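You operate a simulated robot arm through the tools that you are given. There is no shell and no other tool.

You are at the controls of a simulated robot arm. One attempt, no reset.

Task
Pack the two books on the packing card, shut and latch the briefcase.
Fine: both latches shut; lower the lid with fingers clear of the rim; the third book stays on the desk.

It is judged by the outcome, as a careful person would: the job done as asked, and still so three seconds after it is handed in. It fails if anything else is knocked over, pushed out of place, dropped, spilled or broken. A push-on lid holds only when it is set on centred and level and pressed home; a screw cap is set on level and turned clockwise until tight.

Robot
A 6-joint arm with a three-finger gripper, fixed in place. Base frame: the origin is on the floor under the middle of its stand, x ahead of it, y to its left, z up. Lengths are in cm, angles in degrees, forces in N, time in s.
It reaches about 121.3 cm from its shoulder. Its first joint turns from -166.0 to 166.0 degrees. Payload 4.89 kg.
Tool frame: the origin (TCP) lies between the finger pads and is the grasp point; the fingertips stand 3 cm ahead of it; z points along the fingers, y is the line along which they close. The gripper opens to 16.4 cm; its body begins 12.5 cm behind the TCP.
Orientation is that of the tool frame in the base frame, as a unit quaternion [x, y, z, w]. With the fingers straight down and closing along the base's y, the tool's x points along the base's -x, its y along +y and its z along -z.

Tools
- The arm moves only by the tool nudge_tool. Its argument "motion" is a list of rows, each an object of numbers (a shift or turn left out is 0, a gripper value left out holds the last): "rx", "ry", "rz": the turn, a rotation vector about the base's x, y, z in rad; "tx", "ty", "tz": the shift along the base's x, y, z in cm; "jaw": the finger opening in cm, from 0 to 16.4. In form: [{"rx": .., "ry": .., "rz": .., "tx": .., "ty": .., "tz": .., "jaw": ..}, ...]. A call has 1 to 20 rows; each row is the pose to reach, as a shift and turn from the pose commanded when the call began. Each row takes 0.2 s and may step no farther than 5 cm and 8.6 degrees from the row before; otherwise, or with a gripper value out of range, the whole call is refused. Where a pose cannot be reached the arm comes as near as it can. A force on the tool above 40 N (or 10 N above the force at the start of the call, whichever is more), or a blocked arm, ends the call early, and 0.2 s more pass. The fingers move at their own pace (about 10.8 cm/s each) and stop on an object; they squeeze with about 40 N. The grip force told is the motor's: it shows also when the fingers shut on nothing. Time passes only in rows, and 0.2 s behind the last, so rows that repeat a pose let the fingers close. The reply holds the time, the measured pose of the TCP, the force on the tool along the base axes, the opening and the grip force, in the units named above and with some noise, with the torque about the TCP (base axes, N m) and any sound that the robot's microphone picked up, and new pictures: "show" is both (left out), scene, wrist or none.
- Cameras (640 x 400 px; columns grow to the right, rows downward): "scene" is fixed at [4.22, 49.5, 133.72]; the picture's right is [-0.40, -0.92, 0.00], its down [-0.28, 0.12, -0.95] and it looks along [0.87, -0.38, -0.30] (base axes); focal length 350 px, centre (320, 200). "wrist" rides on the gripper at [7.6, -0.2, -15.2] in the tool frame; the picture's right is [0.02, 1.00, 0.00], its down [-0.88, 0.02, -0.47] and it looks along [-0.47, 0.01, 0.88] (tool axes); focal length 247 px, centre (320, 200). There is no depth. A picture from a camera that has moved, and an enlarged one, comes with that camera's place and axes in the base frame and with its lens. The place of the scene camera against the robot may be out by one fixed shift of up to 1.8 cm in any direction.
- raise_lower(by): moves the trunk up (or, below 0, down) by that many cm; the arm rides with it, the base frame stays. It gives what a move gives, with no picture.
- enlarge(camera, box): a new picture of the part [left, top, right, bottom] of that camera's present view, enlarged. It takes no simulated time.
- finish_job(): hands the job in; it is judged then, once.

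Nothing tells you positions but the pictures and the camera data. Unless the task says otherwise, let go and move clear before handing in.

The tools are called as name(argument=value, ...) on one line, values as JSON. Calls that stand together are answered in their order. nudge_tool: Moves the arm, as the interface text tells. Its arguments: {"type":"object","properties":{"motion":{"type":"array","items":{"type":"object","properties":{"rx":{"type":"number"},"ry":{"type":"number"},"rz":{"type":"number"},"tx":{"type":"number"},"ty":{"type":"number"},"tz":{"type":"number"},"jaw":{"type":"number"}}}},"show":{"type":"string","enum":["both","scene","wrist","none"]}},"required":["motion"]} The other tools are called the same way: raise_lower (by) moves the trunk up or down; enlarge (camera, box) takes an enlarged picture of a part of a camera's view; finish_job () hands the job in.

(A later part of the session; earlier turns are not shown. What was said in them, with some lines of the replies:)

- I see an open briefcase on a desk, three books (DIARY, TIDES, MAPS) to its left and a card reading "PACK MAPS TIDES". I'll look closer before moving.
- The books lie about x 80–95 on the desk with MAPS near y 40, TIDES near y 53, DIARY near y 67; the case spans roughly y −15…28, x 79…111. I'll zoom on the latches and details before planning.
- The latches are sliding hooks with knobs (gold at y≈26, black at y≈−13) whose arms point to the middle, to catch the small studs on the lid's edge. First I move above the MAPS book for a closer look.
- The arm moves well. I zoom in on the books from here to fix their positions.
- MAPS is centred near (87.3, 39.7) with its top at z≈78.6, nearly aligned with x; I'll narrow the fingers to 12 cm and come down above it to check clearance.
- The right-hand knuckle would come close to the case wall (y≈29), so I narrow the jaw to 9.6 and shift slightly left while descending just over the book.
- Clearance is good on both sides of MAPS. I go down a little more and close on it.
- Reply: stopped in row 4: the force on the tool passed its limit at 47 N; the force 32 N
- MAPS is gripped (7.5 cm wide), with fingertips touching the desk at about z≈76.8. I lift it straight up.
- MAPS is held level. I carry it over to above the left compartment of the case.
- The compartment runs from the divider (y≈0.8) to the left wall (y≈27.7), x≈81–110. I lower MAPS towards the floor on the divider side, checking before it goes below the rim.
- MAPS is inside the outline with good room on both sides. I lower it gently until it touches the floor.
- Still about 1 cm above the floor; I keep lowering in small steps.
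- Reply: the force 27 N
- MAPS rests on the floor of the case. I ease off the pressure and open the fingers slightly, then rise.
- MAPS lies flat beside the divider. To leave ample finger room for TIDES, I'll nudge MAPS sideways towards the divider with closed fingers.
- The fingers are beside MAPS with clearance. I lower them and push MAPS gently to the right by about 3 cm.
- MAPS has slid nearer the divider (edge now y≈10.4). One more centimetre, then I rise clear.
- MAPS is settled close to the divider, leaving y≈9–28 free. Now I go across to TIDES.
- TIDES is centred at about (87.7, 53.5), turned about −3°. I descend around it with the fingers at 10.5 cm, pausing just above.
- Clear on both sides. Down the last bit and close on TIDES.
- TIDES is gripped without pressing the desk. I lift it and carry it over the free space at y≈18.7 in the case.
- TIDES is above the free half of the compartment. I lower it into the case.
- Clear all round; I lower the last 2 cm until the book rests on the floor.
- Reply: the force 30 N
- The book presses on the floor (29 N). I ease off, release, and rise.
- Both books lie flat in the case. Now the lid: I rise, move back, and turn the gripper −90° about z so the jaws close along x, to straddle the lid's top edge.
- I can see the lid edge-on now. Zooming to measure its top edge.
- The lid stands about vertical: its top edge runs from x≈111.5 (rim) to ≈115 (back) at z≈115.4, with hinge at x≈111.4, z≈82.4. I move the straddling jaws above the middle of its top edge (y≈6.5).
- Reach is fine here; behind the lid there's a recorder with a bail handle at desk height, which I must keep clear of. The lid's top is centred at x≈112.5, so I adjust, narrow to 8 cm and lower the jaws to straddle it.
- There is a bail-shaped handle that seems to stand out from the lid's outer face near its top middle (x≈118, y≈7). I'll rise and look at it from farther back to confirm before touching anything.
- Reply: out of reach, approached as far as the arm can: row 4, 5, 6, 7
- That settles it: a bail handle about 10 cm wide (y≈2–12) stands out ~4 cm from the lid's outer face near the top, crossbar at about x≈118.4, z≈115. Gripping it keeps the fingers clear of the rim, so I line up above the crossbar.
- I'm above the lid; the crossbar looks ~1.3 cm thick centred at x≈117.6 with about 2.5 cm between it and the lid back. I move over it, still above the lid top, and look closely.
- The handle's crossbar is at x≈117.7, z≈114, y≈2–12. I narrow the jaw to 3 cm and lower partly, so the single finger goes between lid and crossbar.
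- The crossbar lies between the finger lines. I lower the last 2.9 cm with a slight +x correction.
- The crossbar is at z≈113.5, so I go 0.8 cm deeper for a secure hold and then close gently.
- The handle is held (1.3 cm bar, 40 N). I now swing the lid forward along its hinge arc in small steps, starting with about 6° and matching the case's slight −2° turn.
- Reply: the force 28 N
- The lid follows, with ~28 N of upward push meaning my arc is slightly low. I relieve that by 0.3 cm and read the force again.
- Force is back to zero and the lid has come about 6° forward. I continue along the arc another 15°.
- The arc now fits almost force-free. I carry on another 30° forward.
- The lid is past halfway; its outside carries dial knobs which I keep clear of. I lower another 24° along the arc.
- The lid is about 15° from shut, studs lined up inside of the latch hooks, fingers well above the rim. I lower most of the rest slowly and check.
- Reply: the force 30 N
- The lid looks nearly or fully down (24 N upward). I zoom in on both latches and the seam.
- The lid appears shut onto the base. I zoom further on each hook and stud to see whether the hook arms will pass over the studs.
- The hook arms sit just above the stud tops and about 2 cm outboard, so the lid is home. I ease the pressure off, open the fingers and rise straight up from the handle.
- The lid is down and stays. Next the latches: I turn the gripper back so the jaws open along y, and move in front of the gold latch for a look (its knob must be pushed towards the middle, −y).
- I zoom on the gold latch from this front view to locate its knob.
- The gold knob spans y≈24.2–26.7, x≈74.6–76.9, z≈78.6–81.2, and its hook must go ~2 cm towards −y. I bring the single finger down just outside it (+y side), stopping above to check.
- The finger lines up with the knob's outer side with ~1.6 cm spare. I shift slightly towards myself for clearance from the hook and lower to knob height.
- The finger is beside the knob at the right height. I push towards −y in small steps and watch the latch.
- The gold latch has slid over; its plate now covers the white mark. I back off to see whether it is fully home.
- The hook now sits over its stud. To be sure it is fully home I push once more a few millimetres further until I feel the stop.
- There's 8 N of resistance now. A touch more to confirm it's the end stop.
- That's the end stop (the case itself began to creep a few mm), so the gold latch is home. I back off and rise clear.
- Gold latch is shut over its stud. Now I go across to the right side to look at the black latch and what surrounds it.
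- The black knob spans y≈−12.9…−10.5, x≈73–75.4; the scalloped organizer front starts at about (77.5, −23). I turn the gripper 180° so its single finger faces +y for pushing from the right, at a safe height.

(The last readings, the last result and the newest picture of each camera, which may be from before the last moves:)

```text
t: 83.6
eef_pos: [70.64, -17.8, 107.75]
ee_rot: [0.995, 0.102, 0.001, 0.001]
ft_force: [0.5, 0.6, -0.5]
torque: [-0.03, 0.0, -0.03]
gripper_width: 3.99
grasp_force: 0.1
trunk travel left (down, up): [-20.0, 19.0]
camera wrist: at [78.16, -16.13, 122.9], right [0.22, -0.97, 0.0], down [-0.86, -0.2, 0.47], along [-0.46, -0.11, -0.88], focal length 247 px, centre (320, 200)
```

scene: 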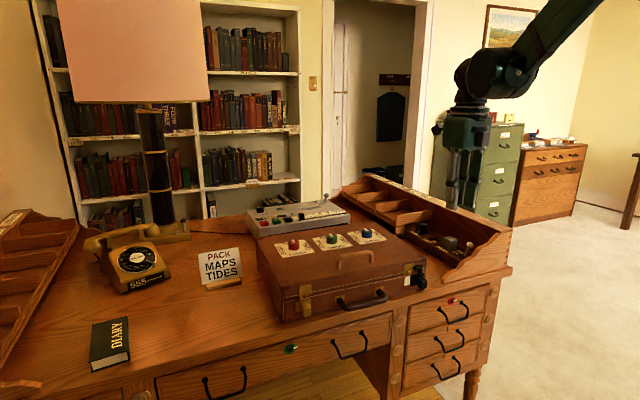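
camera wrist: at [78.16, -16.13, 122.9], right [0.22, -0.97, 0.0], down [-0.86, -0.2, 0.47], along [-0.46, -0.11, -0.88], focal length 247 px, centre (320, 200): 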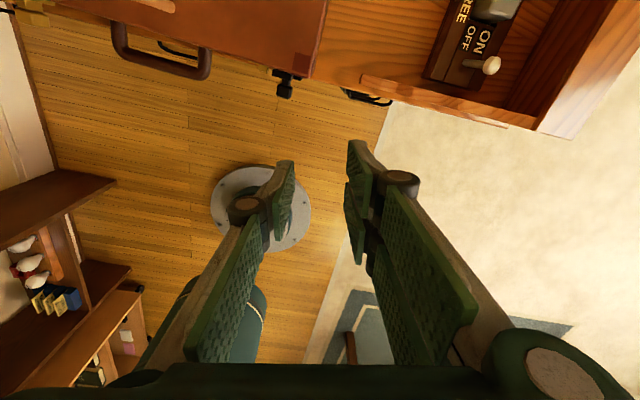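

Rotation works. I finish the turn, line up beside the black knob at y≈−18.3, x≈73.6, and come down partway to check.

nudge_tool(motion=[{"rz": -0.12, "tx": 1.5}, {"rz": -0.24, "tx": 3, "ty": -0.5}, {"rz": -0.24, "tx": 3, "ty": -0.5, "tz": -4.5}, {"rz": -0.24, "tx": 3, "ty": -0.5, "tz": -9}, {"rz": -0.24, "tx": 3, "ty": -0.5, "tz": -13.5}, {"rz": -0.24, "tx": 3, "ty": -0.5, "tz": -17}, {"rz": -0.24, "tx": 3, "ty": -0.5, "tz": -17}])

enlarge(camera="wrist", box=[220, 40, 460, 190])

enlarge(camera="scene", box=[380, 200, 500, 300])

```text
t: 85.2
eef_pos: [73.66, -18.02, 90.91]
ee_rot: [1.0, -0.018, 0.0, 0.0]
ft_force: [0.1, -0.6, 0.3]
torque: [0.02, 0.08, -0.01]
gripper_width: 4.0
grasp_force: 0.1
trunk travel left (down, up): [-20.0, 19.0]
camera wrist: at [81.35, -18.19, 106.15], right [-0.01, -1.0, 0.0], down [-0.88, 0.01, 0.47], along [-0.47, 0.01, -0.88], focal length 247 px, centre (320, 200)
```

scene: 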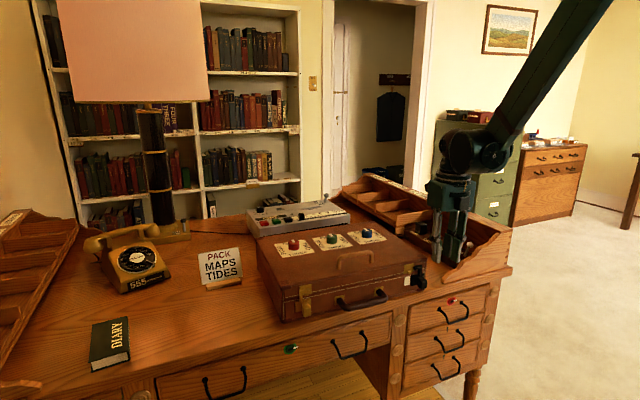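
wrist: 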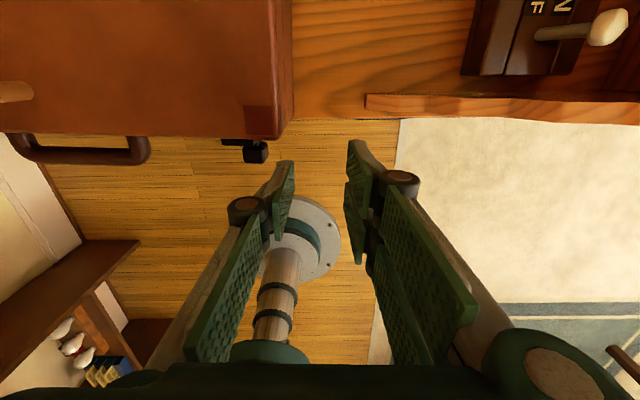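

```text
2.67 times, centred on (340, 115) of wrist
camera zoom: at [81.35, -18.19, 106.15], right [-0.01, -1.0, 0.0], down [-0.88, 0.01, 0.47], along [-0.47, 0.01, -0.88], focal length 659 px, centre (267, 427)
```

zoom: 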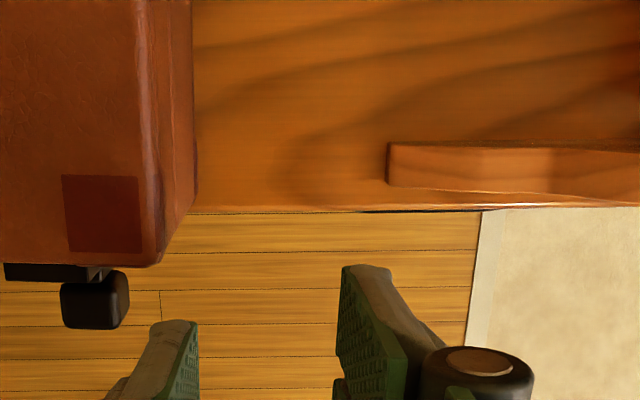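

```text
4.00 times, centred on (440, 250) of scene
camera zoom: at [4.22, 49.5, 133.72], right [-0.4, -0.92, 0.0], down [-0.28, 0.12, -0.95], along [0.87, -0.38, -0.3], focal length 1402 px, centre (-160, 0)
```

zoom: 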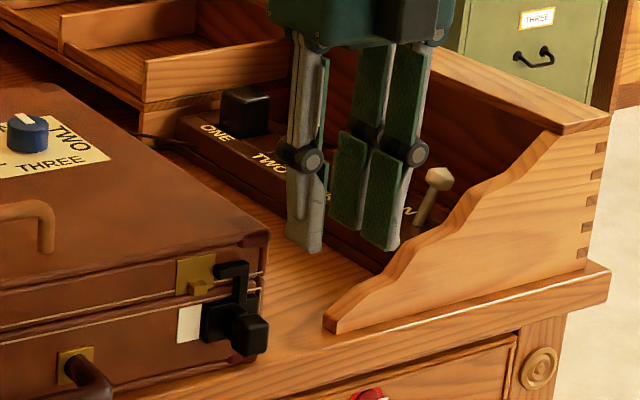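

The finger is lined up beside the black knob, clear of the scalloped panel. I lower to knob height.

nudge_tool(motion=[{"tx": -0.2, "tz": -2.5}, {"tx": -0.2, "tz": -5}, {"tx": -0.2, "tz": -7}, {"tx": -0.2, "tz": -9}, {"tx": -0.2, "tz": -9}])

enlarge(camera="scene", box=[380, 220, 480, 310])

enlarge(camera="wrist", box=[200, 80, 400, 230])

```text
t: 86.4
eef_pos: [73.53, -18.06, 81.66]
ee_rot: [1.0, -0.018, 0.0, -0.001]
ft_force: [0.2, -0.3, 0.0]
torque: [-0.02, 0.03, -0.03]
gripper_width: 4.01
grasp_force: 0.1
trunk travel left (down, up): [-20.0, 19.0]
camera wrist: at [81.21, -18.24, 96.78], right [-0.01, -1.0, 0.0], down [-0.88, 0.01, 0.47], along [-0.47, 0.01, -0.88], focal length 247 px, centre (320, 200)
```

scene: 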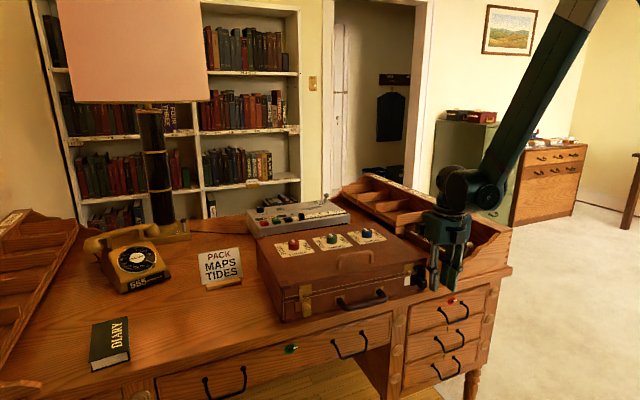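
wrist: 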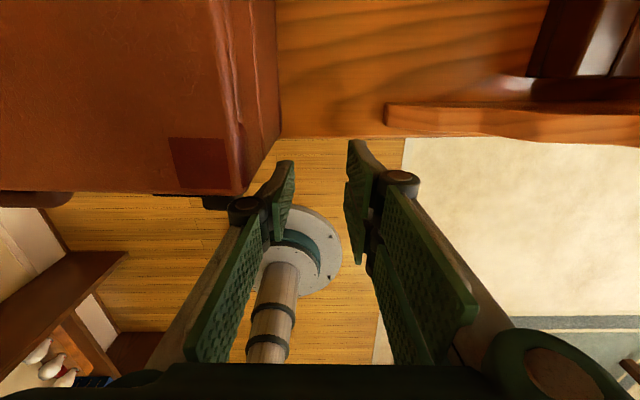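

```text
4.44 times, centred on (430, 265) of scene
camera zoom: at [4.22, 49.5, 133.72], right [-0.4, -0.92, 0.0], down [-0.28, 0.12, -0.95], along [0.87, -0.38, -0.3], focal length 1557 px, centre (-169, -89)
```

zoom: 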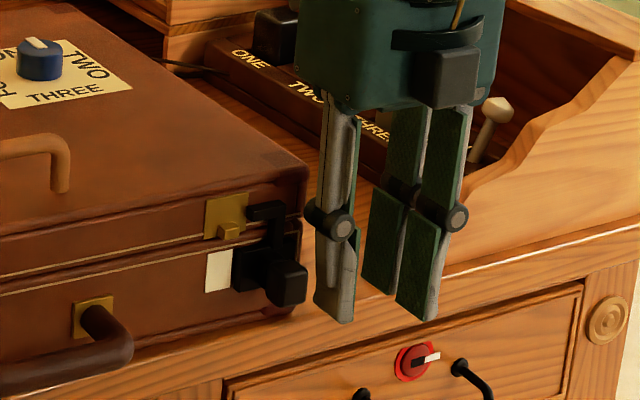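

```text
2.67 times, centred on (300, 155) of wrist
camera zoom: at [81.21, -18.24, 96.78], right [-0.01, -1.0, 0.0], down [-0.88, 0.01, 0.47], along [-0.47, 0.01, -0.88], focal length 659 px, centre (373, 320)
```

zoom: 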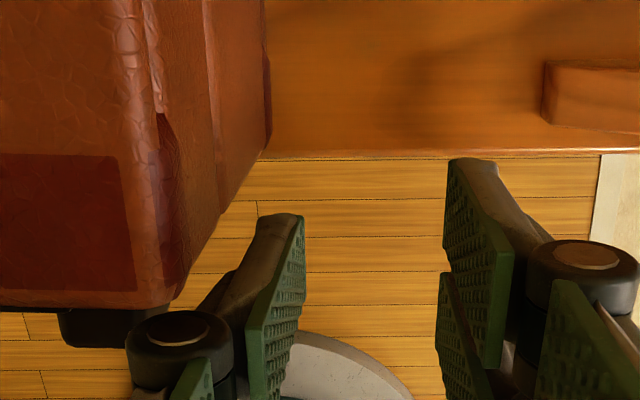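

The knuckle would pass rather close to the hook, so I first shift 0.8 cm towards myself, then push +y in small steps.

nudge_tool(motion=[{"tx": -0.8}, {"tx": -0.8, "ty": 0.5}, {"tx": -0.8, "ty": 1.0}, {"tx": -0.8, "ty": 1.4}, {"tx": -0.8, "ty": 1.8}, {"tx": -0.8, "ty": 2.2}, {"tx": -0.8, "ty": 2.5}, {"tx": -0.8, "ty": 2.5}])

enlarge(camera="scene", box=[390, 240, 450, 300])

```text
t: 88.2
eef_pos: [72.62, -15.68, 81.44]
ee_rot: [1.0, -0.017, 0.0, 0.0]
ft_force: [-0.8, 0.0, -0.2]
torque: [0.05, -0.02, 0.0]
gripper_width: 4.01
grasp_force: 0.1
trunk travel left (down, up): [-20.0, 19.0]
camera wrist: at [80.39, -15.8, 96.76], right [-0.01, -1.0, 0.0], down [-0.88, 0.01, 0.47], along [-0.47, 0.01, -0.88], focal length 247 px, centre (320, 200)
```

scene: 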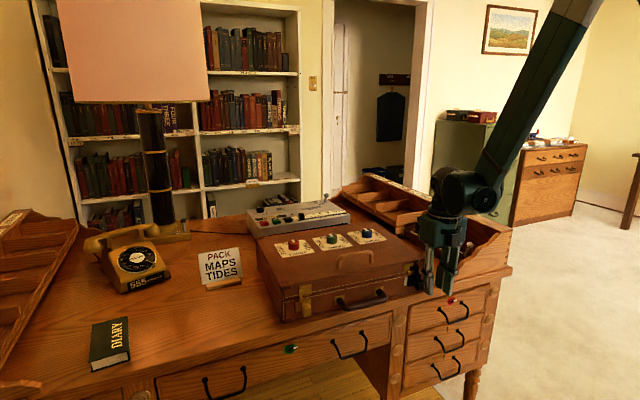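
wrist: 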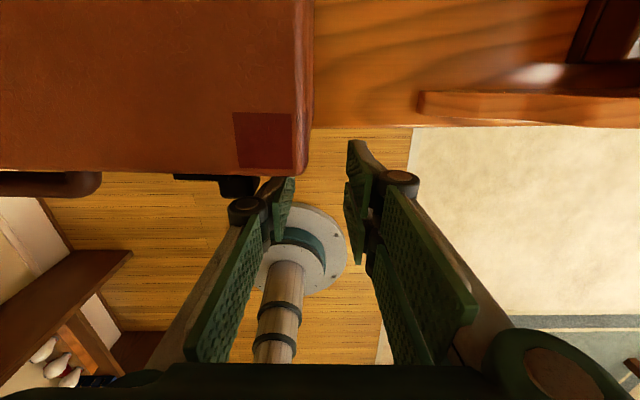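

```text
6.67 times, centred on (420, 270) of scene
camera zoom: at [4.22, 49.5, 133.72], right [-0.4, -0.92, 0.0], down [-0.28, 0.12, -0.95], along [0.87, -0.38, -0.3], focal length 2336 px, centre (-347, -267)
```

zoom: 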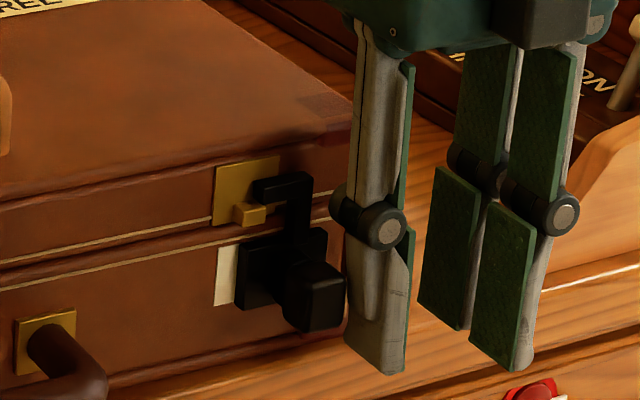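

The black latch is sliding with almost no resistance; about half the white mark is covered. I continue in small steps.

nudge_tool(motion=[{"ty": 0.3}, {"ty": 0.6}, {"ty": 0.8}, {"ty": 1.0}, {"ty": 1.0}], show="none")

enlarge(camera="scene", box=[390, 240, 450, 300])

```text
t: 89.4
eef_pos: [72.57, -14.76, 81.57]
ee_rot: [1.0, -0.016, 0.0, 0.0]
ft_force: [-0.3, -0.7, 0.3]
torque: [0.0, 0.0, -0.02]
gripper_width: 4.02
grasp_force: 0.1
trunk travel left (down, up): [-20.0, 19.0]
```

```text
6.67 times, centred on (420, 270) of scene
camera zoom: at [4.22, 49.5, 133.72], right [-0.4, -0.92, 0.0], down [-0.28, 0.12, -0.95], along [0.87, -0.38, -0.3], focal length 2336 px, centre (-347, -267)
```

zoom: 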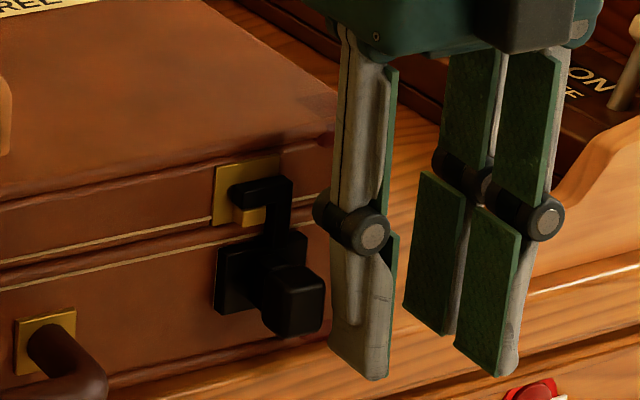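

The hook is over the stud and the white mark is covered. I press slightly further to find the end stop, watching the force.

nudge_tool(motion=[{"ty": 0.15}, {"ty": 0.3}, {"ty": 0.3}], show="none")

enlarge(camera="scene", box=[400, 250, 440, 290])

```text
t: 90.2
eef_pos: [72.62, -14.47, 81.64]
ee_rot: [1.0, -0.018, 0.0, 0.0]
ft_force: [-0.8, -1.5, 0.9]
torque: [0.04, -0.03, 0.03]
gripper_width: 3.9
grasp_force: 0.0
trunk travel left (down, up): [-20.0, 19.0]
```

```text
10.00 times, centred on (420, 270) of scene
camera zoom: at [4.22, 49.5, 133.72], right [-0.4, -0.92, 0.0], down [-0.28, 0.12, -0.95], along [0.87, -0.38, -0.3], focal length 3504 px, centre (-680, -500)
```

zoom: 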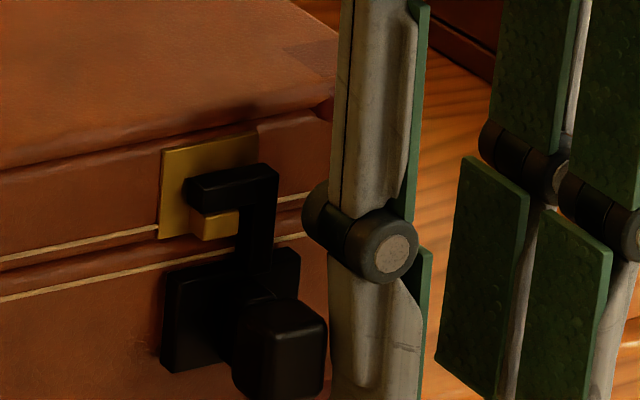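

A slight resistance begins. A further 3 mm to confirm the stop.

nudge_tool(motion=[{"ty": 0.15}, {"ty": 0.3}, {"ty": 0.3}], show="none")

enlarge(camera="scene", box=[400, 250, 440, 290])

```text
t: 91.0
eef_pos: [72.58, -14.23, 81.57]
ee_rot: [1.0, -0.017, 0.0, 0.0]
ft_force: [-1.4, -7.3, 1.8]
torque: [0.21, -0.02, 0.02]
gripper_width: 3.65
grasp_force: 0.0
trunk travel left (down, up): [-20.0, 19.0]
```

```text
10.00 times, centred on (420, 270) of scene
camera zoom: at [4.22, 49.5, 133.72], right [-0.4, -0.92, 0.0], down [-0.28, 0.12, -0.95], along [0.87, -0.38, -0.3], focal length 3504 px, centre (-680, -500)
```

zoom: 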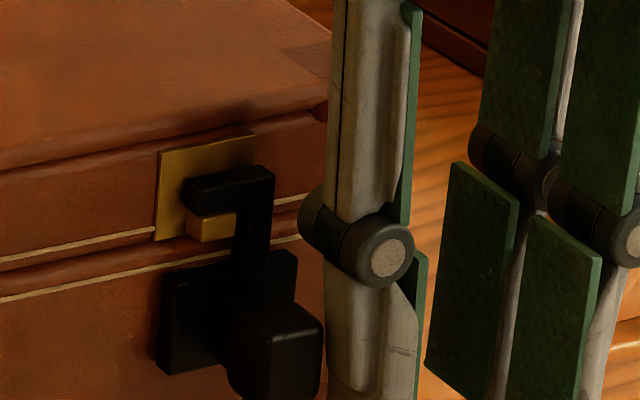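

7 N at the end stop: the black latch is home. I back off to the right, then rise clear.

nudge_tool(motion=[{"ty": -0.8}, {"ty": -2}, {"ty": -3.3}, {"ty": -3.8}, {"ty": -3.8, "tz": 3}, {"ty": -3.8, "tz": 7.5}, {"ty": -3.8, "tz": 12}, {"ty": -3.8, "tz": 16.5}, {"ty": -3.8, "tz": 21}, {"ty": -3.8, "tz": 25}, {"ty": -3.8, "tz": 28}])

enlarge(camera="scene", box=[400, 250, 440, 290])

enlarge(camera="scene", box=[280, 270, 330, 315])

enlarge(camera="scene", box=[60, 190, 440, 390])

```text
t: 93.4
eef_pos: [72.76, -18.02, 109.9]
ee_rot: [1.0, -0.017, 0.0, 0.0]
ft_force: [-0.3, -0.9, 0.1]
torque: [0.01, 0.03, 0.0]
gripper_width: 3.99
grasp_force: 0.0
trunk travel left (down, up): [-20.0, 19.0]
camera wrist: at [80.39, -18.17, 125.13], right [-0.01, -1.0, 0.0], down [-0.88, 0.01, 0.47], along [-0.47, 0.01, -0.88], focal length 247 px, centre (320, 200)
```

scene: 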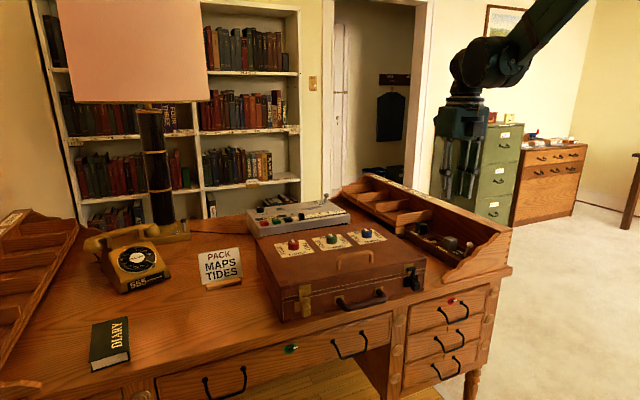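
wrist: 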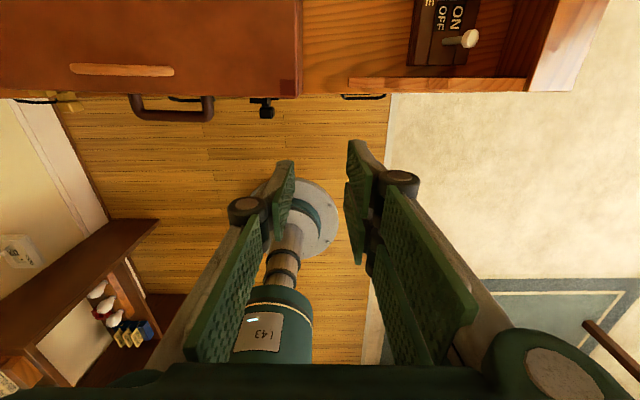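

```text
10.00 times, centred on (420, 270) of scene
camera zoom: at [4.22, 49.5, 133.72], right [-0.4, -0.92, 0.0], down [-0.28, 0.12, -0.95], along [0.87, -0.38, -0.3], focal length 3504 px, centre (-680, -500)
```

zoom: 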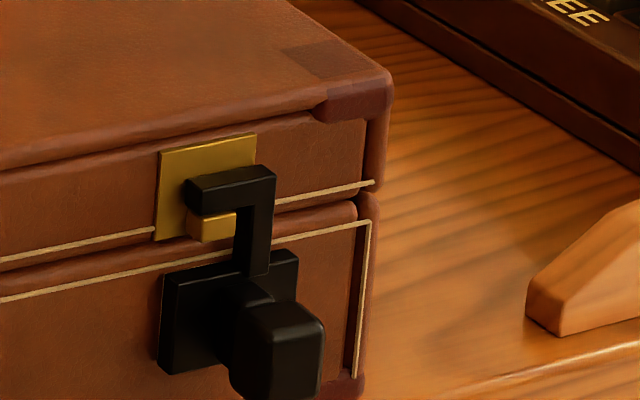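

```text
8.89 times, centred on (305, 292) of scene
camera zoom: at [4.22, 49.5, 133.72], right [-0.4, -0.92, 0.0], down [-0.28, 0.12, -0.95], along [0.87, -0.38, -0.3], focal length 3115 px, centre (453, -622)
```

zoom: 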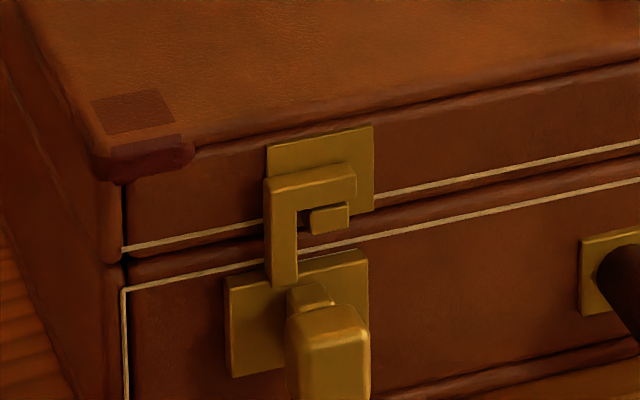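

```text
1.68 times, centred on (250, 290) of scene
camera zoom: at [4.22, 49.5, 133.72], right [-0.4, -0.92, 0.0], down [-0.28, 0.12, -0.95], along [0.87, -0.38, -0.3], focal length 590 px, centre (438, 48)
```

zoom: 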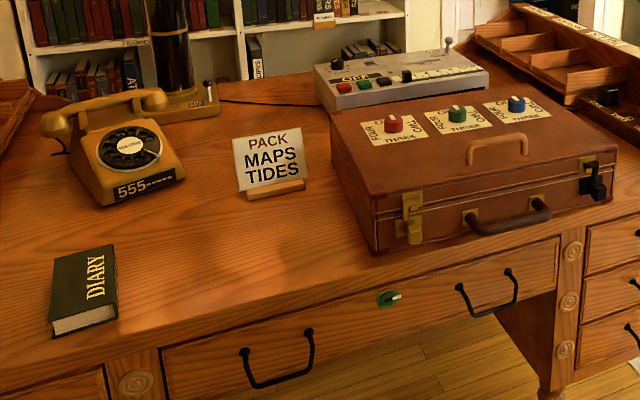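

Both hooks sit over their studs with the white marks covered. The lid is shut with MAPS and TIDES inside, DIARY is still on the desk, nothing else has moved, and the arm is clear, so I'm handing the job in.

finish_job()

```text
The job is handed in.
```

MAPS and TIDES are packed in the left compartment of the briefcase, the lid is shut, and both latches are slid home over their studs. The job is handed in, and I haven't seen the verdict.

- **Lid:** I lowered it by the handle on its outer face, so the fingers never went near the rim.
- **Latches:** I pushed each one until it reached its end stop. In the last pictures both hooks were still over their studs after I backed off.
- **Desk:** DIARY is where it started, and the card, phone and recorder look undisturbed. The briefcase itself crept a few millimetres sideways when I pressed the latches against their stops.
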